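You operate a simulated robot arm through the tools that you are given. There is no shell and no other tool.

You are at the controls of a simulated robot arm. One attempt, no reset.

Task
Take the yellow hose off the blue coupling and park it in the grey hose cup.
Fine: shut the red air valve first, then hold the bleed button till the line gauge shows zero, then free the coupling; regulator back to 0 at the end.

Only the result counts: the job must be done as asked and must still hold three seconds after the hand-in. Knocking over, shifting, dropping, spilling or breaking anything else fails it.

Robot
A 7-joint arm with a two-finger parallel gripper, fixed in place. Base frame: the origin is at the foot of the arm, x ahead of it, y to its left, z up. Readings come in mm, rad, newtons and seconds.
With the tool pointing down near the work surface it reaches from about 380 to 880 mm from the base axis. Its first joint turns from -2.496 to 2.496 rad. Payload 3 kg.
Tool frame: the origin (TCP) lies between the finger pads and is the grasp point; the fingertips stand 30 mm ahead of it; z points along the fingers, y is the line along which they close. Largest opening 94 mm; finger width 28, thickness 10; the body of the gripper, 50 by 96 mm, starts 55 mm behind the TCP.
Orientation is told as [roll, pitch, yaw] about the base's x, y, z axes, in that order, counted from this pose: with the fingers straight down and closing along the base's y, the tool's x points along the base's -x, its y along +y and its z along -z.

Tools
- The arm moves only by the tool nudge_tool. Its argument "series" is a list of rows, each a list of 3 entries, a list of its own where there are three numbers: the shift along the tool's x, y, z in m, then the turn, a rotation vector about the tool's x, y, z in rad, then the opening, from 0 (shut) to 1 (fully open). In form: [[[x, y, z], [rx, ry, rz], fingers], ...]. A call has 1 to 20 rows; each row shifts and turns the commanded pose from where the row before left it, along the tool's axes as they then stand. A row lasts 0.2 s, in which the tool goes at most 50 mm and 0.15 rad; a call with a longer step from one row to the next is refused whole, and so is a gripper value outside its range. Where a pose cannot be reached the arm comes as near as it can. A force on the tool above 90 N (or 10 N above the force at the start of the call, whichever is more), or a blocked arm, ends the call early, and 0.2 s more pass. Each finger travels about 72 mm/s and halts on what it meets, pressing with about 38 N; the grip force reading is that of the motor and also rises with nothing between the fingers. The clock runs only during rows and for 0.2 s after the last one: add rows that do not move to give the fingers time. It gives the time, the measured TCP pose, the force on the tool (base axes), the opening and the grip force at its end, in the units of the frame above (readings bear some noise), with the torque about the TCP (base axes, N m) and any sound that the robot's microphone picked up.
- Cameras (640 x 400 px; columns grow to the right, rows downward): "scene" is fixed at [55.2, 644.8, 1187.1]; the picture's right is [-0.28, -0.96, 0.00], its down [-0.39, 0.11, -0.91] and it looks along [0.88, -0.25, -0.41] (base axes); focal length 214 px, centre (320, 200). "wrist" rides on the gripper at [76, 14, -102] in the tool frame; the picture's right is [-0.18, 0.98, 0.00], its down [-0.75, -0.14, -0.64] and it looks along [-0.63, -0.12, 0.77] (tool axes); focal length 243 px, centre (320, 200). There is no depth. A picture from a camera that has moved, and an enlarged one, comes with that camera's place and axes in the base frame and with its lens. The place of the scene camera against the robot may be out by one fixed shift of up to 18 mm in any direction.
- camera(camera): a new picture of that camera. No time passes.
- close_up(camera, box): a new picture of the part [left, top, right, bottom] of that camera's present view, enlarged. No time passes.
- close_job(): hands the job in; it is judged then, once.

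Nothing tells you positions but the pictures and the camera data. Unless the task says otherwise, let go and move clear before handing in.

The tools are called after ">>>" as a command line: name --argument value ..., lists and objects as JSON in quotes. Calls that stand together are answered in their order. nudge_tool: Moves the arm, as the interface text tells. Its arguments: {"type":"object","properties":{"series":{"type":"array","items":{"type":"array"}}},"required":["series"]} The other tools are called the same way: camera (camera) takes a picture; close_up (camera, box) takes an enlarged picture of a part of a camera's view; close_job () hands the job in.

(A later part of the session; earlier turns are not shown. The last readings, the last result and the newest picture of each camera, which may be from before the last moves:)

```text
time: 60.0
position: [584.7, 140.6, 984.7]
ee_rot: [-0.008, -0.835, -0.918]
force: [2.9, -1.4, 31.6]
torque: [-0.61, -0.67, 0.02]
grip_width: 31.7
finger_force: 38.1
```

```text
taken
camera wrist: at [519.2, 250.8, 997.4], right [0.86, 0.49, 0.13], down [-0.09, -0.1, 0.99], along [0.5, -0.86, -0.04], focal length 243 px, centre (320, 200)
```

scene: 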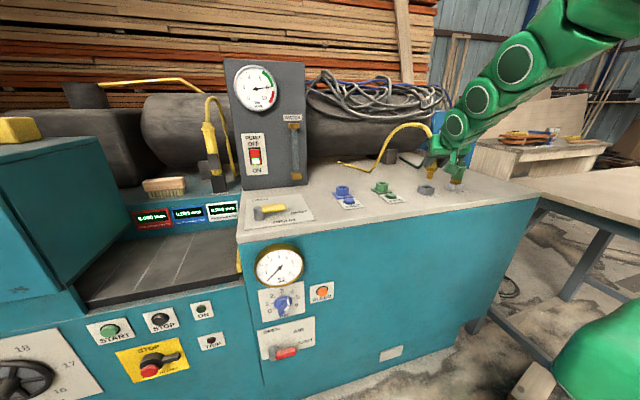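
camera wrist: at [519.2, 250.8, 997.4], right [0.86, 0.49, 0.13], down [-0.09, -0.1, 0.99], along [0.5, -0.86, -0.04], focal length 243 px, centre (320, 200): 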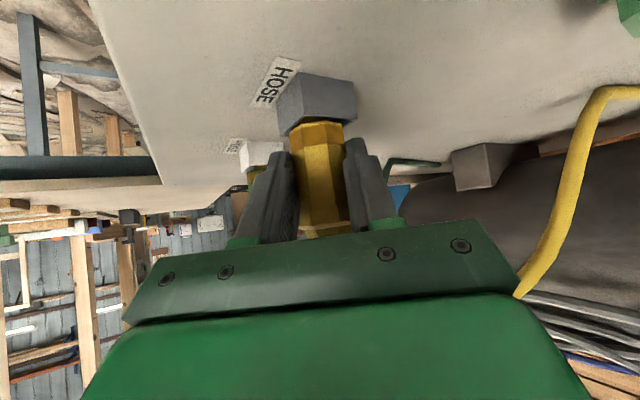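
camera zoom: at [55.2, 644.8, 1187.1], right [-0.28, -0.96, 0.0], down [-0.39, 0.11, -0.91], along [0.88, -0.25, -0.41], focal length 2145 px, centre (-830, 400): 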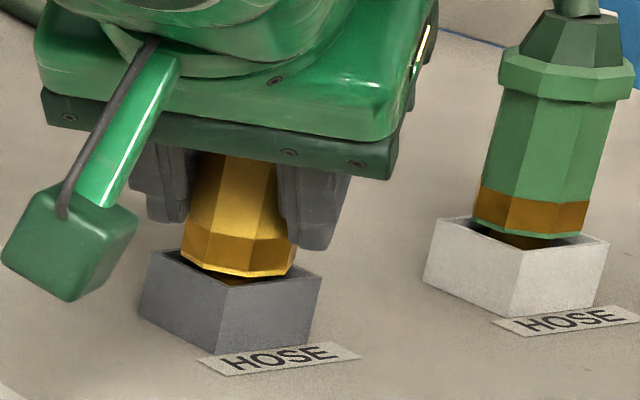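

The plug has bottomed out in the cup with 32 N. Before releasing, I'll look at where the hose runs relative to the hand.

>>> camera --camera "scene"

>>> close_up --camera "scene" --box '[340, 90, 480, 210]'

```text
taken
```

scene: 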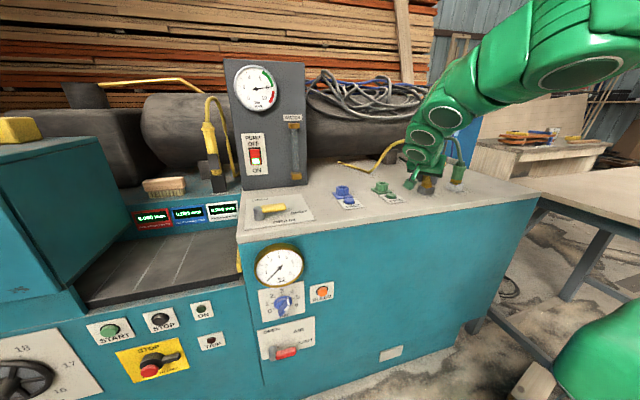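

```text
3.33 times, centred on (410, 150) of scene
camera zoom: at [55.2, 644.8, 1187.1], right [-0.28, -0.96, 0.0], down [-0.39, 0.11, -0.91], along [0.88, -0.25, -0.41], focal length 715 px, centre (20, 367)
```

zoom: 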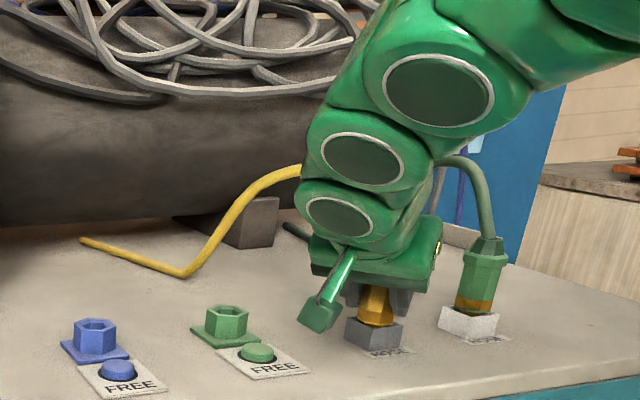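

The hose runs behind the hand and off to the side, away from my retreat path. I'll relieve the downward pressure, open the fingers, and pause.

>>> nudge_tool --series '[[[-0.0013, 0, -0.0012], [0, 0, 0], 0], [[0, 0, 0], [0, 0, 0], 0], [[0, 0, 0], [0, 0, 0], 0.45], [[0, 0, 0], [0, 0, 0], 0.6], [[0, 0, 0], [0, 0, 0], 0.75], [[0, 0, 0], [0, 0, 0], 0.75], [[0, 0, 0], [0, 0, 0], 0.75]]'

>>> camera --camera "wrist"

>>> close_up --camera "scene" --box '[415, 150, 465, 200]'

```text
time: 61.6
position: [584.8, 140.2, 986.0]
ee_rot: [-0.007, -0.839, -0.918]
force: [-0.1, -0.5, 1.2]
torque: [0.03, 0.01, -0.02]
grip_width: 70.4
finger_force: 0.1
```

```text
taken
camera wrist: at [519.1, 251.2, 998.4], right [0.86, 0.49, 0.13], down [-0.09, -0.1, 0.99], along [0.5, -0.86, -0.04], focal length 243 px, centre (320, 200)
```

wrist: 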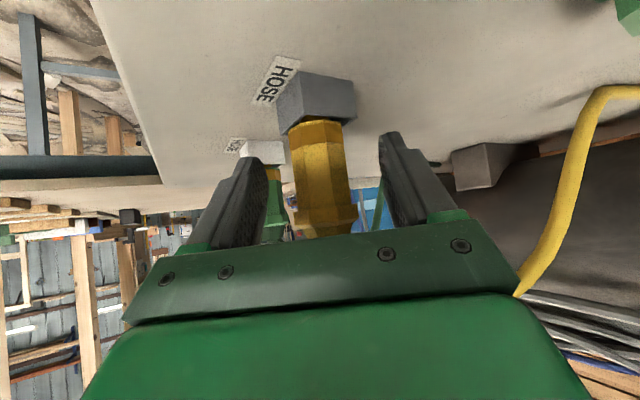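

```text
8.00 times, centred on (440, 175) of scene
camera zoom: at [55.2, 644.8, 1187.1], right [-0.28, -0.96, 0.0], down [-0.39, 0.11, -0.91], along [0.88, -0.25, -0.41], focal length 1716 px, centre (-640, 400)
```

zoom: 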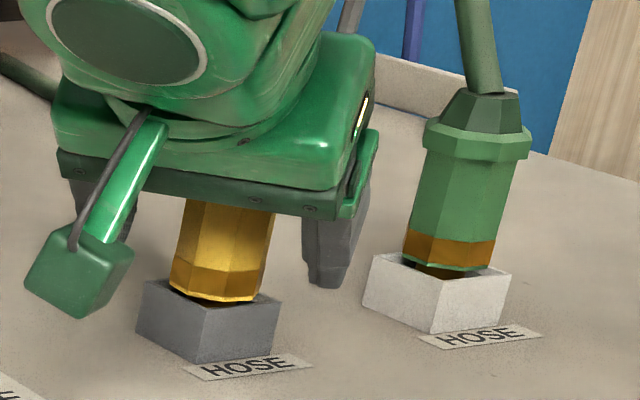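

The plug stands in the grey cup on its own. I'll retract along the tool axis, slowly at first.

>>> nudge_tool --series '[[[0, 0, -0.01], [0, 0, 0], 0.75], [[0, 0, -0.015], [0, 0, 0], 0.75], [[0, 0, -0.02], [0, 0, 0], 0.75], [[0, 0, -0.025], [0, 0, 0], 0.75], [[0, 0, -0.025], [0, 0, 0], 0.75], [[0, 0, 0], [0, 0, 0], 0.75]]'

>>> camera --camera "wrist"

>>> camera --camera "scene"

>>> close_up --camera "scene" --box '[380, 120, 480, 210]'

```text
time: 63.0
position: [541.3, 196.6, 1049.6]
ee_rot: [-0.01, -0.838, -0.919]
force: [-0.1, -0.2, -0.1]
torque: [-0.01, 0.02, -0.02]
grip_width: 70.5
finger_force: 0.0
```

```text
taken
camera wrist: at [476.7, 307.9, 1062.2], right [0.86, 0.49, 0.13], down [-0.09, -0.1, 0.99], along [0.5, -0.86, -0.04], focal length 243 px, centre (320, 200)
```

wrist: 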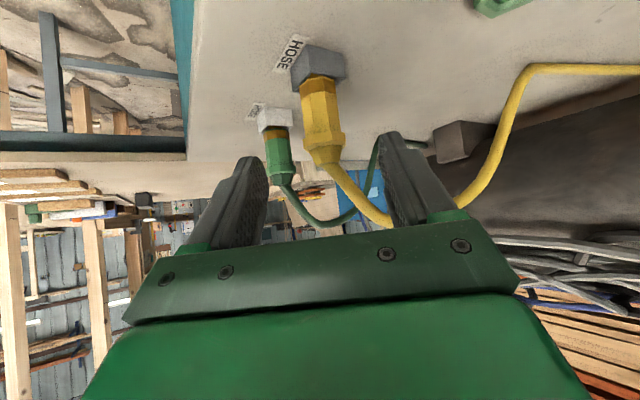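

```text
taken
```

scene: 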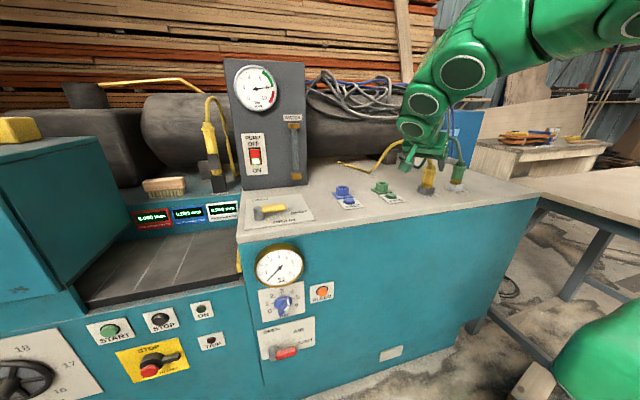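

```text
4.44 times, centred on (430, 165) of scene
camera zoom: at [55.2, 644.8, 1187.1], right [-0.28, -0.96, 0.0], down [-0.39, 0.11, -0.91], along [0.88, -0.25, -0.41], focal length 953 px, centre (-169, 356)
```

zoom: 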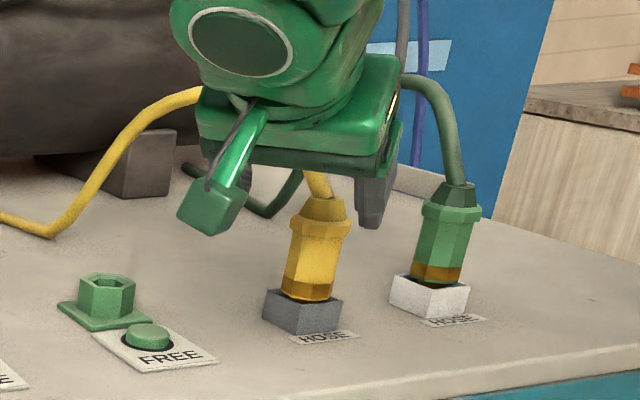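

The yellow hose is parked in the grey cup. Next is the regulator; I'll back away, untilt, and square the tool up again above the deck.

>>> nudge_tool --series '[[[0.0127, -0.0148, -0.029], [0, 0, 0], 0.75], [[0.0127, -0.0148, -0.029], [0, 0, 0], 0.75], [[0, 0, 0], [0, 0.128, 0], 0.75], [[0, 0, 0], [0, 0.128, 0], 0.75], [[0, 0, 0], [0, 0.128, 0], 0.75], [[0, 0, 0], [0, 0.128, 0], 0.75], [[0, 0, 0], [0, 0.128, 0], 0.75], [[0, 0, 0], [-0.0261, 0, -0.1287], 0.75], [[0, 0, 0], [-0.0261, 0, -0.1287], 0.75], [[0, 0, 0], [-0.0261, 0, -0.1287], 0.75], [[0, 0, 0], [-0.0261, 0, -0.1287], 0.75], [[0, 0, 0], [-0.0261, 0, -0.1287], 0.75], [[0, 0, 0], [-0.0261, 0, -0.1287], 0.75], [[0, 0, 0], [-0.0261, 0, -0.1287], 0.75], [[0, 0, 0], [0, 0, 0], 0.75]]'

>>> camera --camera "scene"

>>> close_up --camera "scene" --box '[380, 120, 480, 210]'

```text
time: 66.2
position: [481.6, 227.7, 1069.0]
ee_rot: [-0.002, -0.195, -0.002]
force: [0.1, -0.5, 0.2]
torque: [0.02, 0.0, 0.01]
grip_width: 70.5
finger_force: 0.0
```

```text
taken
```

scene: 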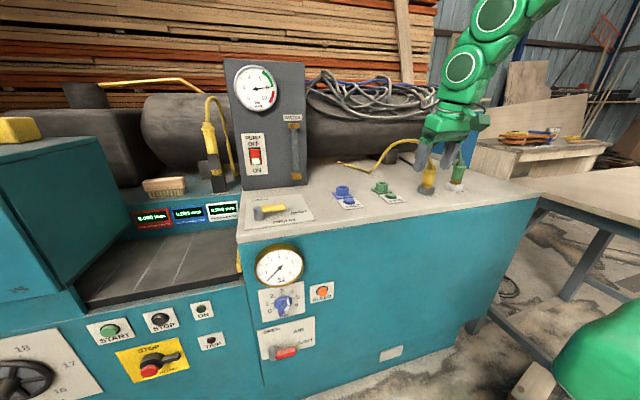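

```text
4.44 times, centred on (430, 165) of scene
camera zoom: at [55.2, 644.8, 1187.1], right [-0.28, -0.96, 0.0], down [-0.39, 0.11, -0.91], along [0.88, -0.25, -0.41], focal length 953 px, centre (-169, 356)
```

zoom: 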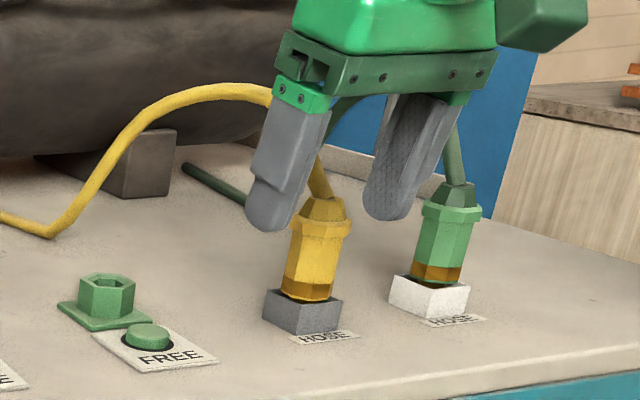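

All clear. I'll travel back to the left, then down in front of the panel, and tilt toward it as before.

>>> nudge_tool --series '[[[0.0131, 0.0417, -0.0026], [0, 0, 0], 0.75], [[0.0131, 0.0417, -0.0026], [0, 0, 0], 0.75], [[0.0131, 0.0417, -0.0026], [0, 0, 0], 0.75], [[0.0131, 0.0417, -0.0026], [0, 0, 0], 0.75], [[0.0131, 0.0417, -0.0026], [0, 0, 0], 0.75], [[0.0131, 0.0417, -0.0026], [0, 0, 0], 0.75], [[0.0083, 0.004, 0.0422], [0, 0, 0], 0.75], [[0.0083, 0.004, 0.0422], [0, 0, 0], 0.75], [[0.0083, 0.004, 0.0422], [0, 0, 0], 0.75], [[0.0083, 0.004, 0.0422], [0, 0, 0], 0.75], [[0.0083, 0.004, 0.0422], [0, 0, 0], 0.75], [[0, 0, 0], [0, -0.13, 0], 0.75], [[0, 0, 0], [0, -0.13, 0], 0.75], [[0, 0, 0], [0, -0.13, 0], 0.75], [[0, 0, 0], [0, -0.13, 0], 0.75], [[0, 0, 0], [0, -0.13, 0], 0.75]]'

```text
time: 69.6
position: [402.6, 497.8, 854.3]
ee_rot: [-0.003, -0.848, -0.003]
force: [-0.7, 0.5, -0.5]
torque: [0.0, 0.0, 0.01]
grip_width: 70.3
finger_force: 0.0
```

Now I'll go down toward the knob's height, well back from the panel, and level the tool.

>>> nudge_tool --series '[[[0.0262, 0.02, 0.0199], [0, 0, 0], 0.75], [[0.0262, 0.02, 0.0199], [0, 0, 0], 0.75], [[0.0262, 0.02, 0.0199], [0, 0, 0], 0.75], [[0.0262, 0.02, 0.0199], [0, 0, 0], 0.75], [[0.0262, 0.02, 0.0199], [0, 0, 0], 0.75], [[0, 0, 0], [0, -0.144, 0], 0.75], [[0, 0, 0], [0, -0.144, 0], 0.75], [[0, 0, 0], [0, -0.144, 0], 0.75], [[0, 0, 0], [0, -0.144, 0], 0.75], [[0, 0, 0], [0, -0.144, 0], 0.75], [[0, 0, 0], [0, 0, 0], 0.75]]'

>>> camera --camera "wrist"

>>> camera --camera "scene"

```text
time: 72.0
position: [391.3, 597.9, 690.8]
ee_rot: [-0.22, -1.564, 0.215]
force: [0.5, 0.1, -0.3]
torque: [-0.01, 0.0, -0.04]
grip_width: 70.5
finger_force: 0.1
```

```text
taken
camera wrist: at [289.6, 612.8, 615.0], right [0.01, 0.98, 0.18], down [-0.64, -0.14, 0.76], along [0.77, -0.12, 0.63], focal length 243 px, centre (320, 200)
```

wrist: 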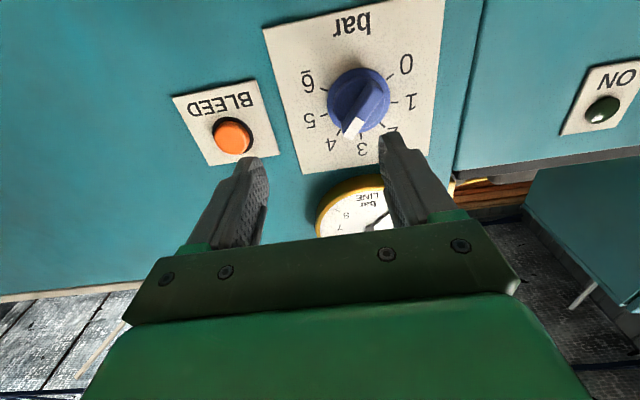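

```text
taken
```

scene: 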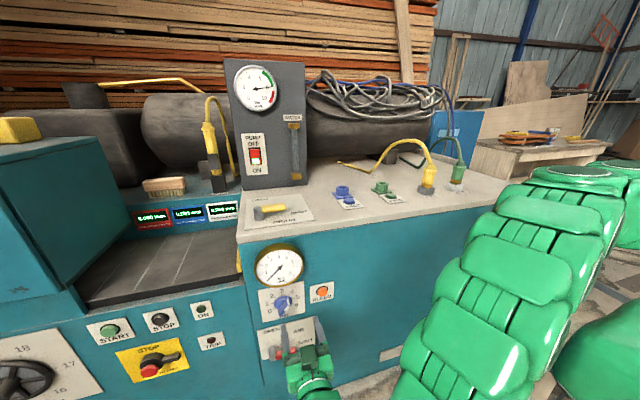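

The tool is level in front of the panel and the parked hose looks good. I'll zoom in on the knob to measure its centre, orientation and stand-off.

>>> close_up --camera "wrist" --box '[260, 10, 460, 180]'

>>> close_up --camera "scene" --box '[255, 275, 315, 325]'

```text
2.35 times, centred on (360, 95) of wrist
camera zoom: at [289.6, 612.8, 615.0], right [0.01, 0.98, 0.18], down [-0.64, -0.14, 0.76], along [0.77, -0.12, 0.63], focal length 571 px, centre (226, 447)
```

zoom: 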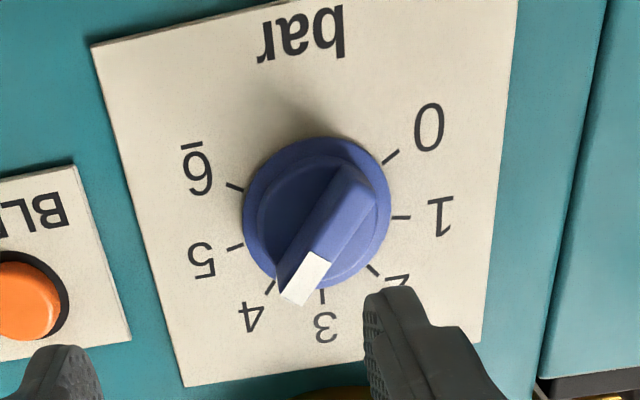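

```text
8.00 times, centred on (285, 300) of scene
camera zoom: at [55.2, 644.8, 1187.1], right [-0.28, -0.96, 0.0], down [-0.39, 0.11, -0.91], along [0.88, -0.25, -0.41], focal length 1716 px, centre (600, -600)
```

zoom: 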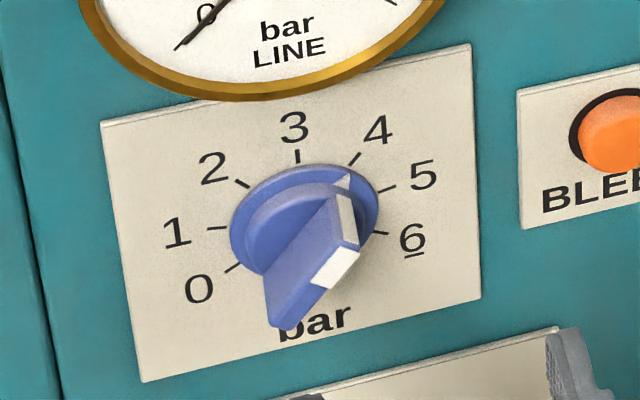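

The knob centre is at about (y 631, z 686.5) with ticks every 40° and the mark exactly at 4. The grip bar stands out to about x≈468, so turning to 0 is 160° counter-clockwise. I'll test in free air whether the wrist can reach the final angle before gripping.

>>> nudge_tool --series '[[[0.0043, 0.033, 0], [0, 0, 0], 0.5], [[0, 0, 0], [0, 0, -0.14], 0.5], [[0, 0, 0], [0, 0, -0.14], 0.5], [[0, 0, 0], [0, 0, -0.14], 0.5], [[0, 0, 0], [0, 0, -0.14], 0.5], [[0, 0, 0], [0, 0, -0.14], 0.5], [[0, 0, 0], [0, 0, -0.14], 0.5], [[0, 0, 0], [0, 0, -0.14], 0.5], [[0, 0, 0], [0, 0, -0.14], 0.5], [[0, 0, 0], [0, 0, -0.14], 0.5], [[0, 0, 0], [0, 0, -0.14], 0.5], [[0, 0, 0], [0, 0, -0.14], 0.5], [[0, 0, 0], [0, 0, -0.14], 0.5], [[0, 0, 0], [0, 0, -0.14], 0.5], [[0, 0, 0], [0, 0, -0.14], 0.5], [[0, 0, 0], [0, 0, -0.134], 0.5], [[0, 0, 0], [0, 0, 0], 0.5]]'

>>> camera --camera "wrist"

```text
time: 75.6
position: [391.4, 630.5, 686.5]
ee_rot: [-1.565, 0.526, 1.568]
force: [0.9, -0.1, -0.3]
torque: [0.0, -0.01, 0.0]
grip_width: 47.1
finger_force: 0.1
```

```text
taken
camera wrist: at [289.1, 558.6, 713.2], right [-0.01, -0.33, -0.94], down [-0.64, 0.73, -0.25], along [0.77, 0.6, -0.22], focal length 243 px, centre (320, 200)
```

wrist: 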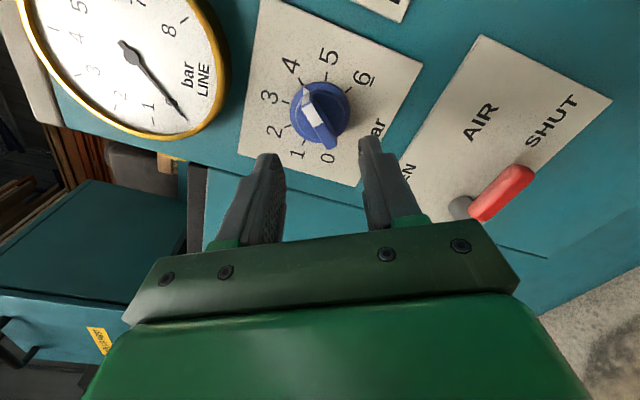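

The final angle is reachable. I'll rotate back to the starting grip angle (+40°) in free air.

>>> nudge_tool --series '[[[0, 0, 0], [0, 0, 0.1396], 0.5], [[0, 0, 0], [0, 0, 0.1396], 0.5], [[0, 0, 0], [0, 0, 0.1396], 0.5], [[0, 0, 0], [0, 0, 0.1396], 0.5], [[0, 0, 0], [0, 0, 0.1396], 0.5], [[0, 0, 0], [0, 0, 0.1396], 0.5], [[0, 0, 0], [0, 0, 0.1396], 0.5], [[0, 0, 0], [0, 0, 0.1396], 0.5], [[0, 0, 0], [0, 0, 0.1396], 0.5], [[0, 0, 0], [0, 0, 0.1396], 0.5], [[0, 0, 0], [0, 0, 0.1396], 0.5], [[0, 0, 0], [0, 0, 0.1396], 0.5], [[0, 0, 0], [0, 0, 0.1396], 0.5], [[0, 0, 0], [0, 0, 0.1396], 0.5], [[0, 0, 0], [0, 0, 0.1396], 0.5], [[0, 0, 0], [0, 0, 0.1396], 0.5], [[0, 0, 0], [0, 0, 0.1396], 0.5], [[0, 0, 0], [0, 0, 0.1396], 0.5], [[0, 0, 0], [0, 0, 0.1396], 0.5], [[0, 0, 0], [0, 0, 0.1396], 0.5]]'

>>> camera --camera "wrist"

```text
time: 79.8
position: [398.4, 654.6, 700.2]
ee_rot: [1.556, -0.879, -1.567]
force: [0.9, 0.0, 0.3]
torque: [-0.02, 0.0, 0.01]
grip_width: 47.0
finger_force: 0.1
out of reach, approached as far as the arm can: row 20
```

```text
taken
camera wrist: at [296.2, 716.1, 652.9], right [0.01, 0.64, 0.77], down [-0.64, -0.58, 0.5], along [0.77, -0.5, 0.4], focal length 243 px, centre (320, 200)
```

wrist: 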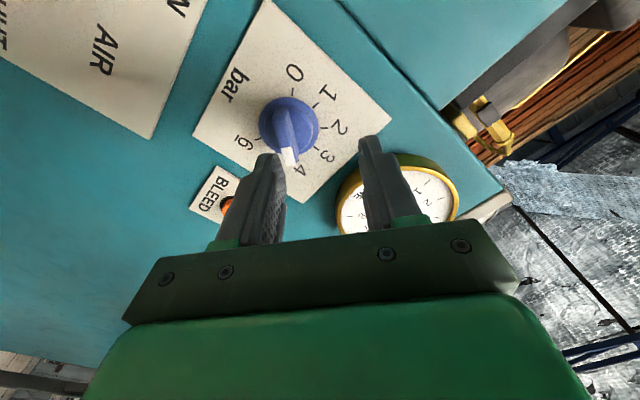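

At exactly +40° the arm drifts off position, so that is its limit. I'll use +30° instead, since the fingers will nudge the bar into line in the wanted direction, and re-centre on the knob.

>>> nudge_tool --series '[[[0, 0, 0], [0, 0, -0.0875], 0.5], [[0, 0, 0], [0, 0, -0.0875], 0.5], [[0, -0.0136, -0.0017], [0, 0, 0], 0.5], [[0, -0.0137, -0.0017], [0, 0, 0], 0.5], [[0, 0, 0], [0, 0, 0], 0.5]]'

>>> camera --camera "wrist"

```text
time: 81.0
position: [394.5, 630.9, 686.7]
ee_rot: [1.557, -1.047, -1.564]
force: [-0.2, 0.4, -0.7]
torque: [0.0, -0.03, 0.02]
grip_width: 47.0
finger_force: 0.0
```

```text
taken
camera wrist: at [292.2, 683.1, 630.3], right [0.01, 0.76, 0.65], down [-0.64, -0.49, 0.59], along [0.77, -0.42, 0.48], focal length 243 px, centre (320, 200)
```

wrist: 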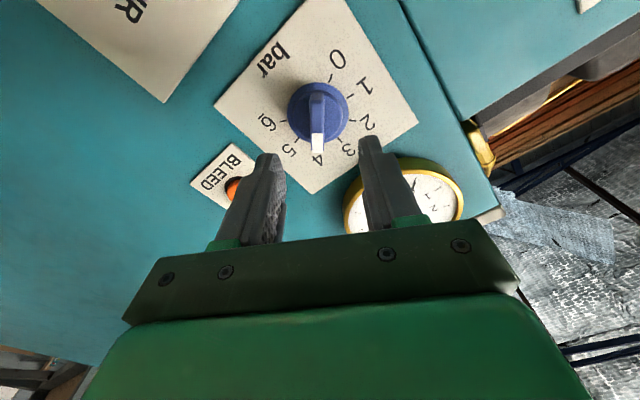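

The pose is accurate and the knob bar sits between the fingers. I'll zoom in to verify the centring before advancing.

>>> close_up --camera "wrist" --box '[230, 40, 410, 190]'

>>> close_up --camera "scene" --box '[245, 265, 345, 355]'

```text
2.67 times, centred on (320, 115) of wrist
camera zoom: at [292.2, 683.1, 630.3], right [0.01, 0.76, 0.65], down [-0.64, -0.49, 0.59], along [0.77, -0.42, 0.48], focal length 647 px, centre (320, 427)
```

zoom: 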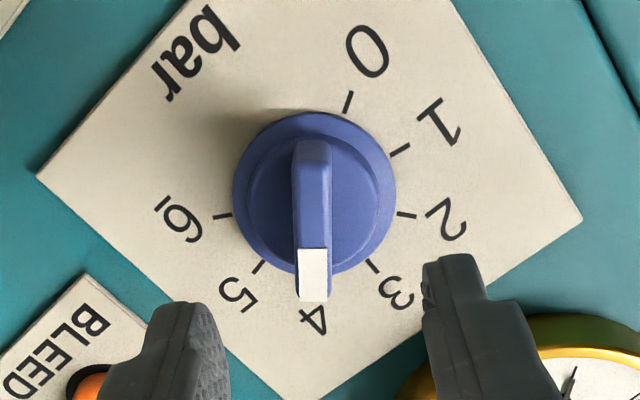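

```text
4.44 times, centred on (295, 310) of scene
camera zoom: at [55.2, 644.8, 1187.1], right [-0.28, -0.96, 0.0], down [-0.39, 0.11, -0.91], along [0.88, -0.25, -0.41], focal length 953 px, centre (431, -289)
```

zoom: 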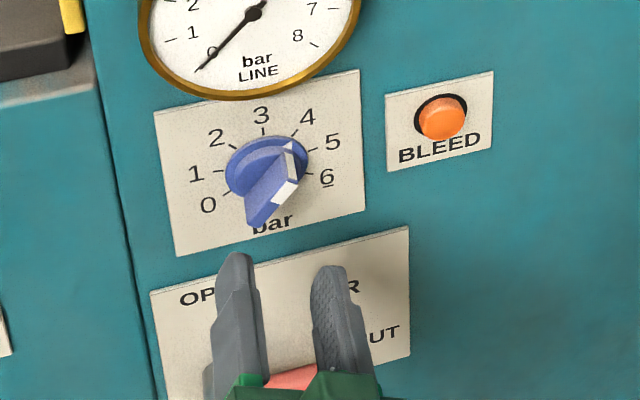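

The knob centre agrees at (630.6, 685.5), within a millimetre of the tool axis. I'll advance so the fingertips straddle the bar, in stages.

>>> nudge_tool --series '[[[0, 0, 0.0165], [0, 0, 0], 0.5], [[0, 0, 0.0165], [0, 0, 0], 0.5], [[0, 0, 0.0165], [0, 0, 0], 0.5], [[0, 0, 0], [0, 0, 0], 0.5]]'

>>> camera --camera "wrist"

>>> close_up --camera "scene" --box '[245, 265, 345, 355]'

```text
time: 82.0
position: [442.7, 631.5, 688.2]
ee_rot: [1.558, -1.049, -1.564]
force: [-0.3, -0.3, 0.1]
torque: [-0.02, -0.03, -0.01]
grip_width: 47.2
finger_force: 0.0
```

```text
taken
camera wrist: at [340.9, 683.9, 630.6], right [0.01, 0.76, 0.65], down [-0.64, -0.49, 0.59], along [0.77, -0.42, 0.48], focal length 243 px, centre (320, 200)
```

wrist: 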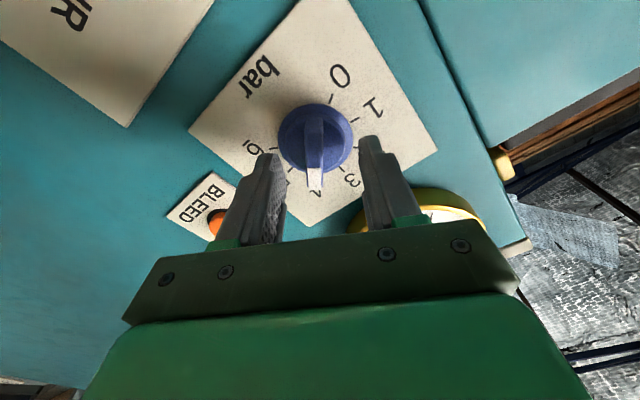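

```text
4.44 times, centred on (295, 310) of scene
camera zoom: at [55.2, 644.8, 1187.1], right [-0.28, -0.96, 0.0], down [-0.39, 0.11, -0.91], along [0.88, -0.25, -0.41], focal length 953 px, centre (431, -289)
```

zoom: 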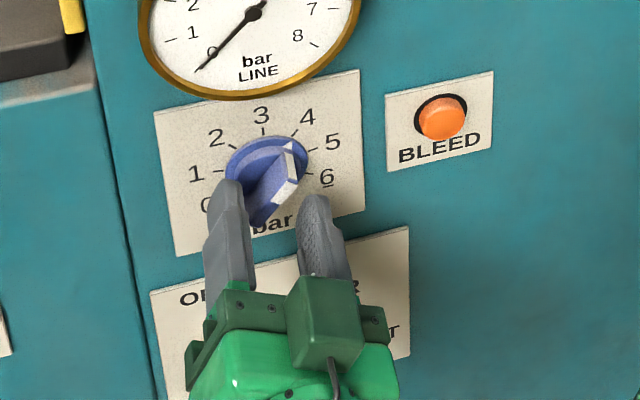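

The fingers straddle the bar. I'll advance the last 11 mm gently.

>>> nudge_tool --series '[[[0, 0, 0.004], [0, 0, 0], 0.5], [[0, 0, 0.004], [0, 0, 0], 0.5], [[0, 0, 0.003], [0, 0, 0], 0.5], [[0, 0, 0], [0, 0, 0], 0.5]]'

>>> close_up --camera "scene" --box '[245, 265, 345, 355]'

>>> close_up --camera "wrist" --box '[230, 60, 410, 230]'

```text
time: 83.0
position: [455.6, 632.1, 686.6]
ee_rot: [1.556, -1.049, -1.566]
force: [0.6, 0.2, -0.7]
torque: [-0.02, 0.01, 0.02]
grip_width: 47.0
finger_force: 0.3
```

```text
4.44 times, centred on (295, 310) of scene
camera zoom: at [55.2, 644.8, 1187.1], right [-0.28, -0.96, 0.0], down [-0.39, 0.11, -0.91], along [0.88, -0.25, -0.41], focal length 953 px, centre (431, -289)
```

zoom: 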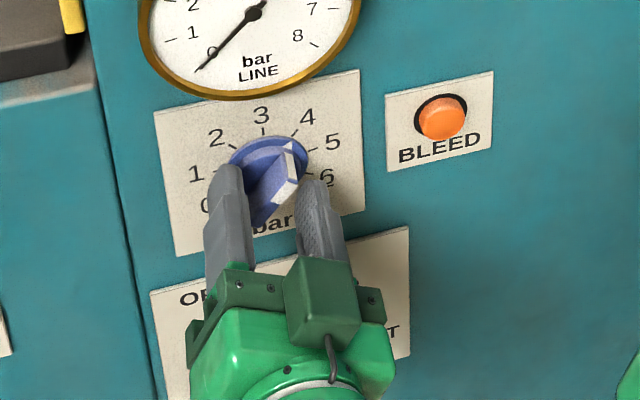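

```text
2.35 times, centred on (320, 145) of wrist
camera zoom: at [352.6, 683.1, 629.6], right [0.01, 0.76, 0.65], down [-0.64, -0.49, 0.59], along [0.77, -0.42, 0.48], focal length 571 px, centre (320, 329)
```

zoom: 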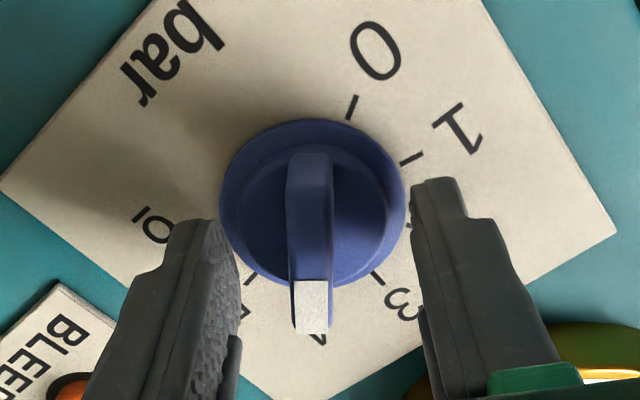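

The bar is midway between the fingers. I'll close on it now.

>>> nudge_tool --series '[[[0, 0, 0], [0, 0, 0], 0.3], [[0, 0, 0], [0, 0, 0], 0.15], [[0, 0, 0], [0, 0, 0], 0], [[0, 0, 0], [0, 0, 0], 0]]'

>>> close_up --camera "scene" --box '[245, 265, 345, 355]'

>>> close_up --camera "wrist" --box '[230, 60, 410, 230]'

```text
time: 84.0
position: [455.8, 629.0, 685.4]
ee_rot: [1.552, -1.052, -1.566]
force: [-11.7, -37.3, -11.6]
torque: [0.0, -0.41, -0.22]
grip_width: 10.8
finger_force: 44.5
```

```text
4.44 times, centred on (295, 310) of scene
camera zoom: at [55.2, 644.8, 1187.1], right [-0.28, -0.96, 0.0], down [-0.39, 0.11, -0.91], along [0.88, -0.25, -0.41], focal length 953 px, centre (431, -289)
```

zoom: 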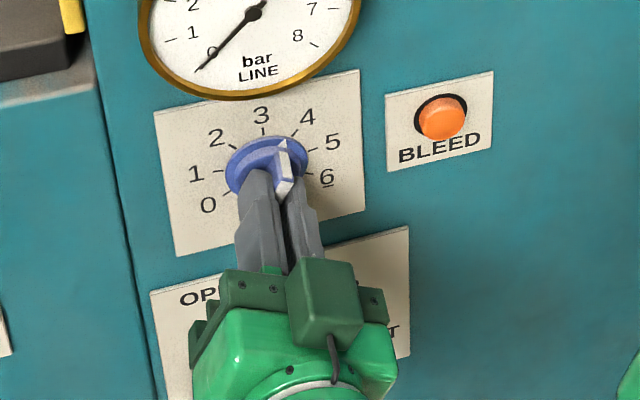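

```text
2.35 times, centred on (320, 145) of wrist
camera zoom: at [352.8, 681.7, 628.4], right [0.01, 0.76, 0.65], down [-0.64, -0.49, 0.59], along [0.77, -0.42, 0.48], focal length 571 px, centre (320, 329)
```

zoom: 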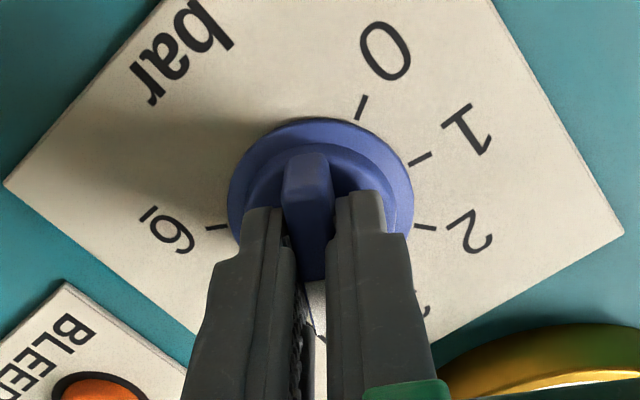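

The bar is gripped at 10.8 mm, and the 38 N side load shows I'm about 3 mm off its axis. I'll relieve that, then start turning counter-clockwise.

>>> nudge_tool --series '[[[0, -0.003, 0], [0, 0, 0], 0], [[0, 0, 0], [0, 0, 0], 0], [[0, 0, 0], [0, 0, -0.1], 0], [[0, 0, 0], [0, 0, -0.1], 0], [[0, 0, 0], [0, 0, 0], 0]]'

>>> close_up --camera "scene" --box '[245, 265, 345, 355]'

```text
time: 85.2
position: [454.9, 628.6, 686.0]
ee_rot: [1.554, -1.246, -1.56]
force: [28.1, 33.2, -15.1]
torque: [0.05, 0.32, 1.19]
grip_width: 11.0
finger_force: 44.3
```

```text
4.44 times, centred on (295, 310) of scene
camera zoom: at [55.2, 644.8, 1187.1], right [-0.28, -0.96, 0.0], down [-0.39, 0.11, -0.91], along [0.88, -0.25, -0.41], focal length 953 px, centre (431, -289)
```

zoom: 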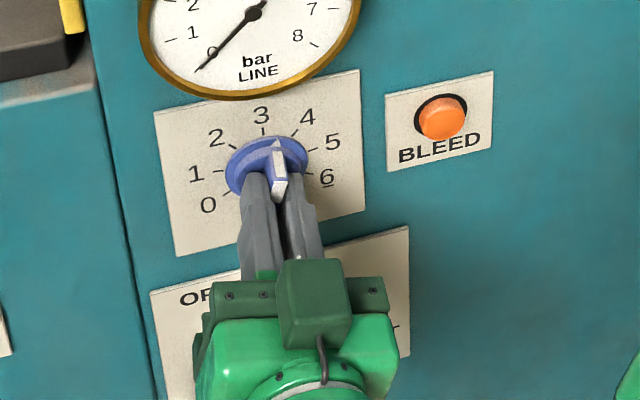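

The knob is turning, now near 3.4. I'll trim about 1.5 mm to balance the side load and keep turning in small steps.

>>> nudge_tool --series '[[[0.001, 0.001, 0.0008], [0, 0, 0], 0], [[0, 0, 0], [0, 0, -0.1], 0], [[0, 0, 0], [0, 0, -0.1], 0], [[0, 0, 0], [0, 0, -0.1], 0], [[0, 0, 0], [0, 0, 0], 0]]'

>>> close_up --camera "scene" --box '[245, 265, 345, 355]'

```text
time: 86.4
position: [455.1, 630.2, 684.8]
ee_rot: [1.311, -1.549, -1.318]
force: [-28.1, -18.5, 26.6]
torque: [-0.02, -0.66, 0.2]
grip_width: 10.8
finger_force: 44.0
```

```text
4.44 times, centred on (295, 310) of scene
camera zoom: at [55.2, 644.8, 1187.1], right [-0.28, -0.96, 0.0], down [-0.39, 0.11, -0.91], along [0.88, -0.25, -0.41], focal length 953 px, centre (431, -289)
```

zoom: 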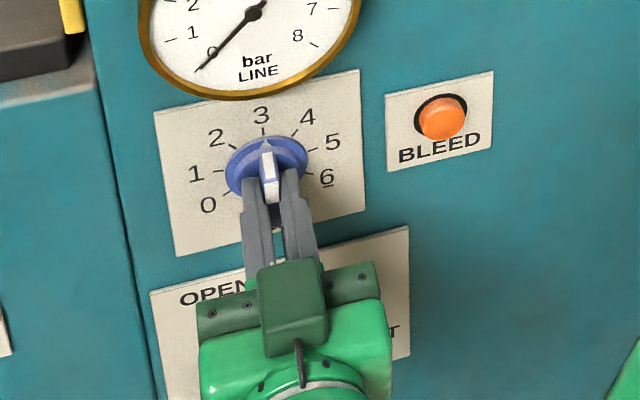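

It's at about 3 now. I'll trim again and continue.

>>> nudge_tool --series '[[[-0.0009, -0.0006, -0.0007], [0, 0, 0], 0], [[0, 0, 0], [0, 0, -0.1], 0], [[0, 0, 0], [0, 0, -0.1], 0], [[0, 0, 0], [0, 0, -0.1], 0], [[0, 0, 0], [0, 0, -0.1], 0], [[0, 0, 0], [0, 0, 0], 0]]'

>>> close_up --camera "scene" --box '[245, 265, 345, 355]'

```text
time: 87.8
position: [455.1, 629.8, 685.3]
ee_rot: [-1.548, -1.191, 1.542]
force: [27.3, 34.0, -14.1]
torque: [0.02, 0.4, 0.82]
grip_width: 10.8
finger_force: 44.2
```

```text
4.44 times, centred on (295, 310) of scene
camera zoom: at [55.2, 644.8, 1187.1], right [-0.28, -0.96, 0.0], down [-0.39, 0.11, -0.91], along [0.88, -0.25, -0.41], focal length 953 px, centre (431, -289)
```

zoom: 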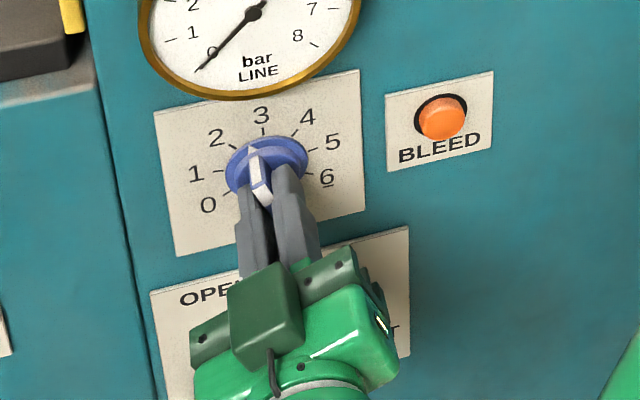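

About 2.5 now. I'll continue with a small trim.

>>> nudge_tool --series '[[[0.0001, 0.0007, 0.0005], [0, 0, 0], 0], [[0, 0, 0], [0, 0, -0.1], 0], [[0, 0, 0], [0, 0, -0.1], 0], [[0, 0, 0], [0, 0, -0.1], 0], [[0, 0, 0], [0, 0, -0.1], 0], [[0, 0, 0], [0, 0, -0.1], 0], [[0, 0, 0], [0, 0, 0], 0]]'

>>> close_up --camera "scene" --box '[245, 265, 345, 355]'

```text
time: 89.4
position: [456.5, 629.8, 684.6]
ee_rot: [-1.559, -0.692, 1.557]
force: [-1.7, 3.6, -19.0]
torque: [0.01, 1.19, -1.16]
grip_width: 11.1
finger_force: 44.8
```

```text
4.44 times, centred on (295, 310) of scene
camera zoom: at [55.2, 644.8, 1187.1], right [-0.28, -0.96, 0.0], down [-0.39, 0.11, -0.91], along [0.88, -0.25, -0.41], focal length 953 px, centre (431, -289)
```

zoom: 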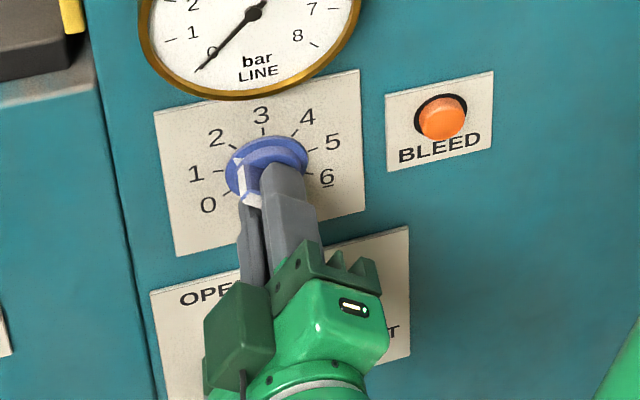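

About 1.7 now and forces are low. I'll keep turning.

>>> nudge_tool --series '[[[0.0003, 0.0004, 0], [0, 0, -0.1], 0], [[0, 0, 0], [0, 0, -0.1], 0], [[0, 0, 0], [0, 0, -0.1], 0], [[0, 0, 0], [0, 0, -0.1], 0], [[0, 0, 0], [0, 0, -0.1], 0], [[0, 0, 0], [0, 0, -0.1], 0], [[0, 0, 0], [0, 0, 0], 0]]'

>>> close_up --camera "scene" --box '[245, 265, 345, 355]'

```text
time: 91.0
position: [456.4, 630.1, 685.0]
ee_rot: [-1.566, -0.092, 1.564]
force: [-27.3, -30.2, 7.2]
torque: [-0.01, -0.9, -0.68]
grip_width: 10.9
finger_force: 44.4
```

```text
4.44 times, centred on (295, 310) of scene
camera zoom: at [55.2, 644.8, 1187.1], right [-0.28, -0.96, 0.0], down [-0.39, 0.11, -0.91], along [0.88, -0.25, -0.41], focal length 953 px, centre (431, -289)
```

zoom: 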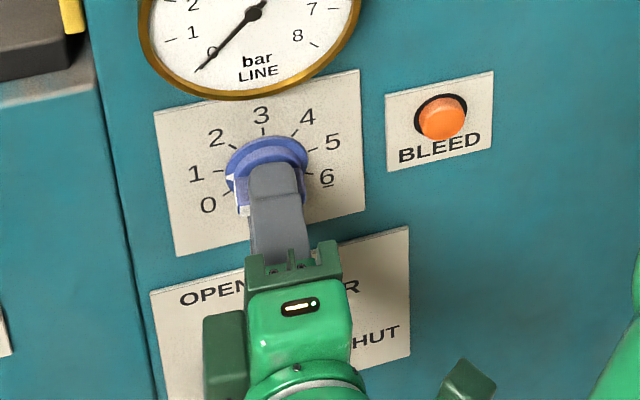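

About 0.9 now. I'll turn the remaining ~35° toward 0, watching for the end stop.

>>> nudge_tool --series '[[[0.0008, 0, -0.0005], [0, 0, -0.1], 0], [[0, 0, 0], [0, 0, -0.1], 0], [[0, 0, 0], [0, 0, -0.1], 0], [[0, 0, 0], [0, 0, -0.1], 0], [[0, 0, 0], [0, 0, -0.1], 0], [[0, 0, 0], [0, 0, -0.08], 0], [[0, 0, 0], [0, 0, 0], 0]]'

>>> close_up --camera "scene" --box '[245, 265, 345, 355]'

>>> camera --camera "wrist"

```text
time: 92.6
position: [455.6, 629.2, 686.1]
ee_rot: [-1.566, 0.485, 1.567]
force: [28.5, 27.9, -4.0]
torque: [-0.04, -0.63, 1.11]
grip_width: 11.0
finger_force: 44.3
```

```text
4.44 times, centred on (295, 310) of scene
camera zoom: at [55.2, 644.8, 1187.1], right [-0.28, -0.96, 0.0], down [-0.39, 0.11, -0.91], along [0.88, -0.25, -0.41], focal length 953 px, centre (431, -289)
```

zoom: 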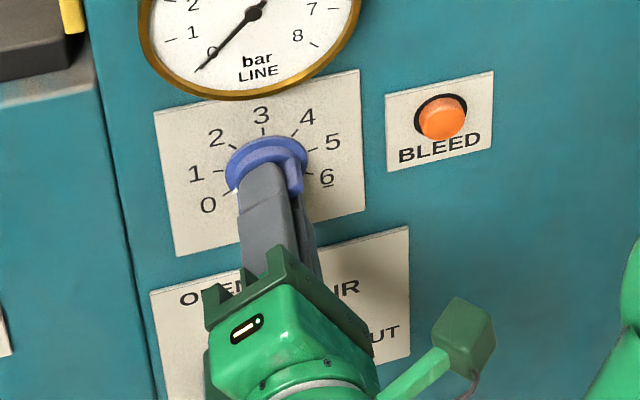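

```text
taken
camera wrist: at [353.1, 556.7, 710.1], right [-0.01, -0.3, -0.95], down [-0.64, 0.74, -0.22], along [0.77, 0.61, -0.2], focal length 243 px, centre (320, 200)
```

wrist: 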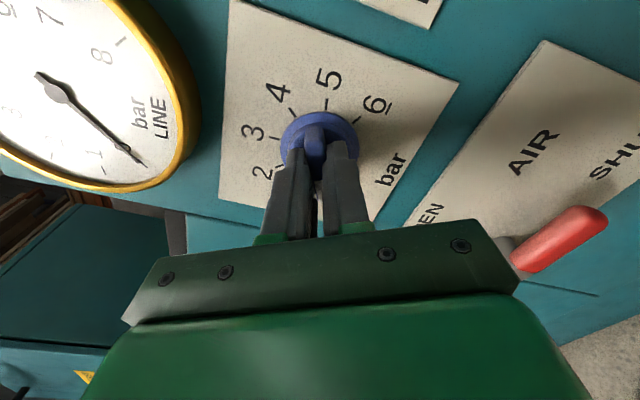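

At about −118°, it's just short of 0. I'll turn in fine steps and watch the torque about the knob axis.

>>> nudge_tool --series '[[[0, 0, 0], [0, 0, -0.03], 0], [[0, 0, 0], [0, 0, -0.02], 0], [[0, 0, 0], [0, 0, 0], 0]]'

>>> close_up --camera "wrist" --box '[210, 0, 430, 220]'

```text
time: 93.4
position: [456.2, 631.2, 683.3]
ee_rot: [-1.564, 0.536, 1.569]
force: [23.1, 24.5, 5.6]
torque: [0.67, -0.81, 0.75]
grip_width: 10.9
finger_force: 44.7
```

```text
1.82 times, centred on (320, 110) of wrist
camera zoom: at [352.9, 557.9, 713.7], right [-0.01, -0.34, -0.94], down [-0.64, 0.72, -0.26], along [0.77, 0.6, -0.23], focal length 441 px, centre (320, 364)
```

zoom: 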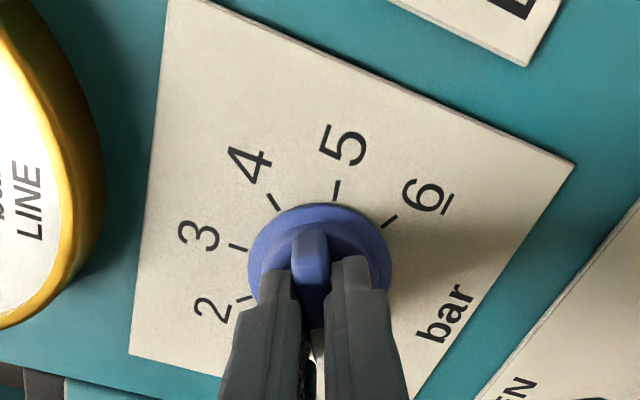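

Torque about the axis has risen to 0.67 N·m at about −120.7°, so the knob is against its stop at 0. I'll open the fingers and back straight off to check.

>>> nudge_tool --series '[[[0, 0, 0], [0, 0, 0], 0.25], [[0, 0, 0], [0, 0, 0], 0.5], [[0, 0, 0], [0, 0, 0], 0.5], [[0, 0, -0.01], [0, 0, 0], 0.5], [[0, 0, -0.02], [0, 0, 0], 0.5], [[0, 0, -0.03], [0, 0, 0], 0.5], [[0, 0, 0], [0, 0, 0], 0.5]]'

>>> camera --camera "wrist"

>>> close_up --camera "wrist" --box '[210, 30, 430, 190]'

>>> close_up --camera "scene" --box '[245, 265, 345, 355]'

```text
time: 95.0
position: [395.5, 628.9, 685.3]
ee_rot: [-1.562, 0.537, 1.569]
force: [-0.3, 0.3, -0.4]
torque: [0.02, 0.0, 0.01]
grip_width: 47.0
finger_force: 0.1
```

```text
taken
camera wrist: at [293.0, 557.3, 712.5], right [-0.01, -0.34, -0.94], down [-0.64, 0.72, -0.26], along [0.77, 0.6, -0.23], focal length 243 px, centre (320, 200)
```

wrist: 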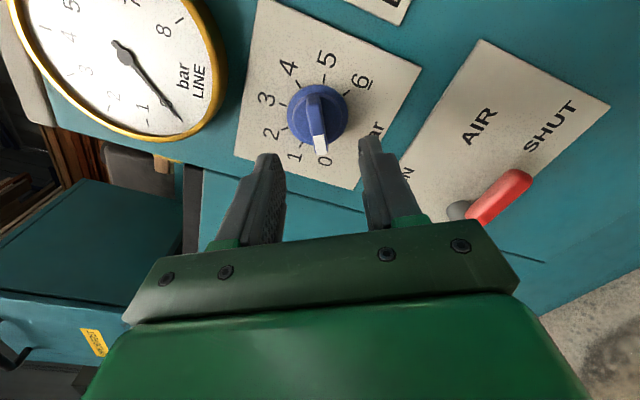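

```text
2.50 times, centred on (320, 110) of wrist
camera zoom: at [293.0, 557.3, 712.5], right [-0.01, -0.34, -0.94], down [-0.64, 0.72, -0.26], along [0.77, 0.6, -0.23], focal length 606 px, centre (320, 425)
```

zoom: 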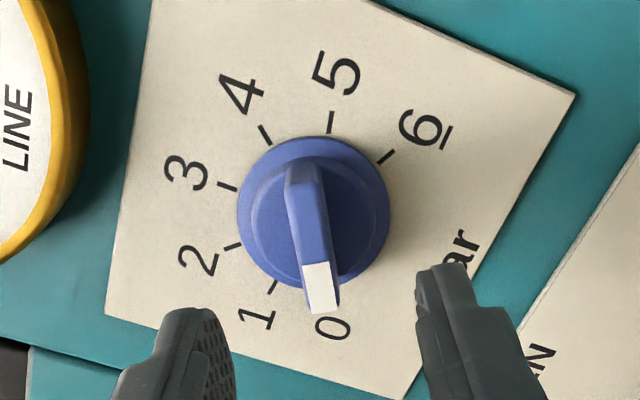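

```text
4.44 times, centred on (295, 310) of scene
camera zoom: at [55.2, 644.8, 1187.1], right [-0.28, -0.96, 0.0], down [-0.39, 0.11, -0.91], along [0.88, -0.25, -0.41], focal length 953 px, centre (431, -289)
```

zoom: 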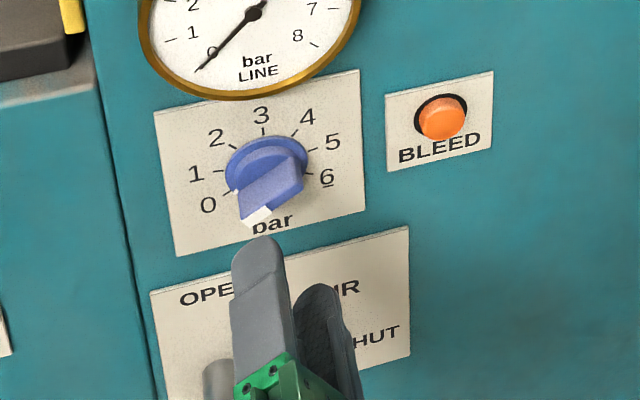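

The mark is at 0 as far as I can see. I'll take tighter zooms to check exactly how close it is to the tick.

>>> close_up --camera "scene" --box '[265, 285, 305, 315]'

>>> close_up --camera "wrist" --box '[280, 80, 360, 170]'

```text
13.33 times, centred on (285, 300) of scene
camera zoom: at [55.2, 644.8, 1187.1], right [-0.28, -0.96, 0.0], down [-0.39, 0.11, -0.91], along [0.88, -0.25, -0.41], focal length 2860 px, centre (787, -1133)
```

zoom: 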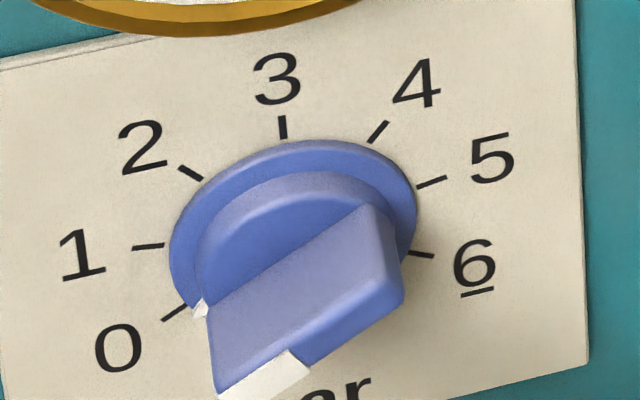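

```text
4.44 times, centred on (320, 125) of wrist
camera zoom: at [293.0, 557.3, 712.5], right [-0.01, -0.34, -0.94], down [-0.64, 0.72, -0.26], along [0.77, 0.6, -0.23], focal length 1078 px, centre (320, 533)
```

zoom: 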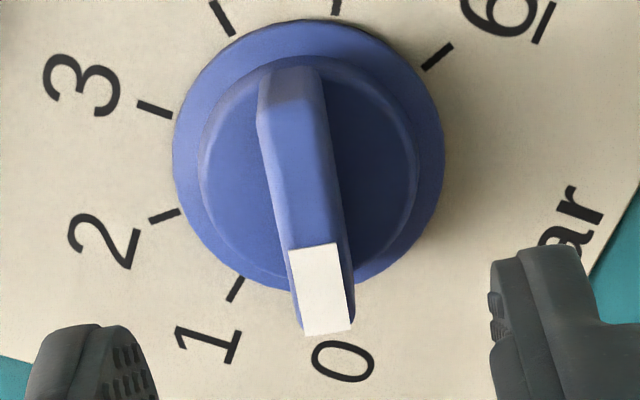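

The white wedge sits on the 0 tick and the bar direction computes to within about 1° of 0. I'll back the gripper further away and do a final check of everything.

>>> nudge_tool --series '[[[0, 0, -0.02], [0, 0, 0], 0.5], [[0, 0, -0.02], [0, 0, 0], 0.5], [[0, 0, 0], [0, 0, 0], 0.5], [[0, 0, 0], [0, 0, 0], 0.5]]'

>>> camera --camera "scene"

>>> close_up --camera "scene" --box '[225, 230, 345, 370]'

>>> close_up --camera "scene" --box '[330, 120, 490, 220]'

>>> close_up --camera "scene" --box '[410, 150, 470, 200]'

```text
time: 96.0
position: [356.0, 630.1, 685.9]
ee_rot: [-1.563, 0.535, 1.569]
force: [-0.3, -0.7, -0.5]
torque: [0.01, 0.02, 0.0]
grip_width: 47.0
finger_force: 0.1
```

```text
taken
```

scene: 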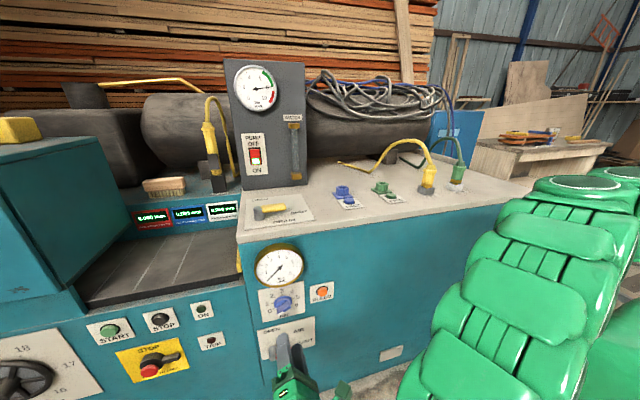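

```text
2.86 times, centred on (285, 300) of scene
camera zoom: at [55.2, 644.8, 1187.1], right [-0.28, -0.96, 0.0], down [-0.39, 0.11, -0.91], along [0.88, -0.25, -0.41], focal length 613 px, centre (420, -86)
```

zoom: 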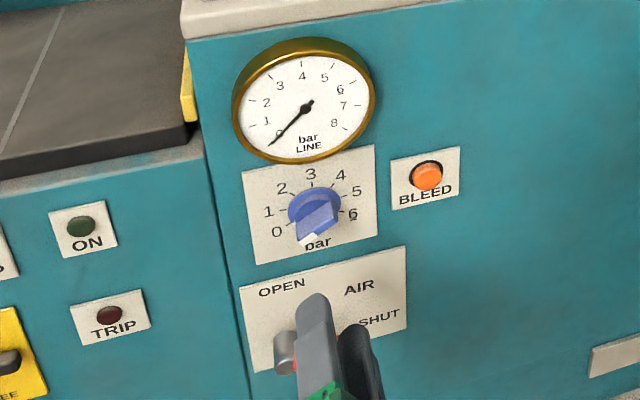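

```text
4.00 times, centred on (410, 170) of scene
camera zoom: at [55.2, 644.8, 1187.1], right [-0.28, -0.96, 0.0], down [-0.39, 0.11, -0.91], along [0.88, -0.25, -0.41], focal length 858 px, centre (-40, 320)
```

zoom: 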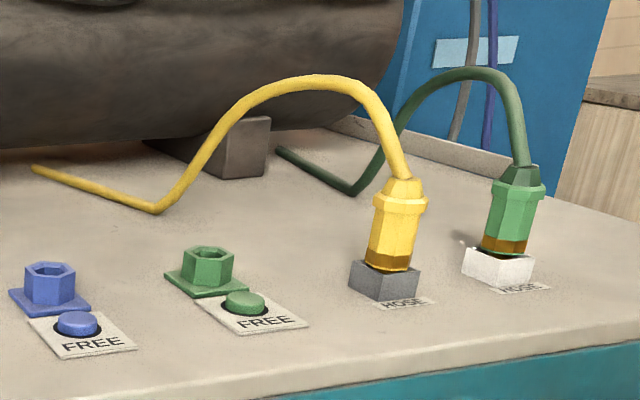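

```text
8.00 times, centred on (440, 175) of scene
camera zoom: at [55.2, 644.8, 1187.1], right [-0.28, -0.96, 0.0], down [-0.39, 0.11, -0.91], along [0.88, -0.25, -0.41], focal length 1716 px, centre (-640, 400)
```

zoom: 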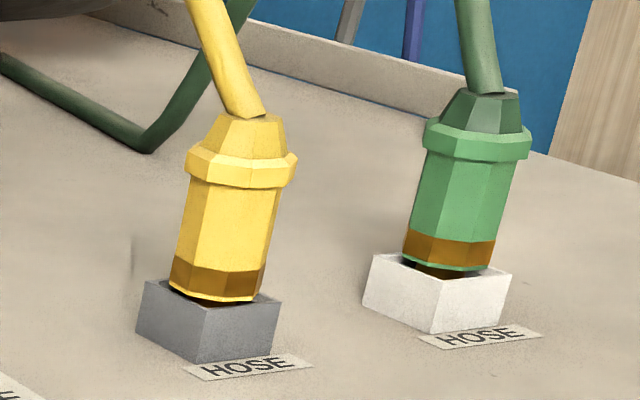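

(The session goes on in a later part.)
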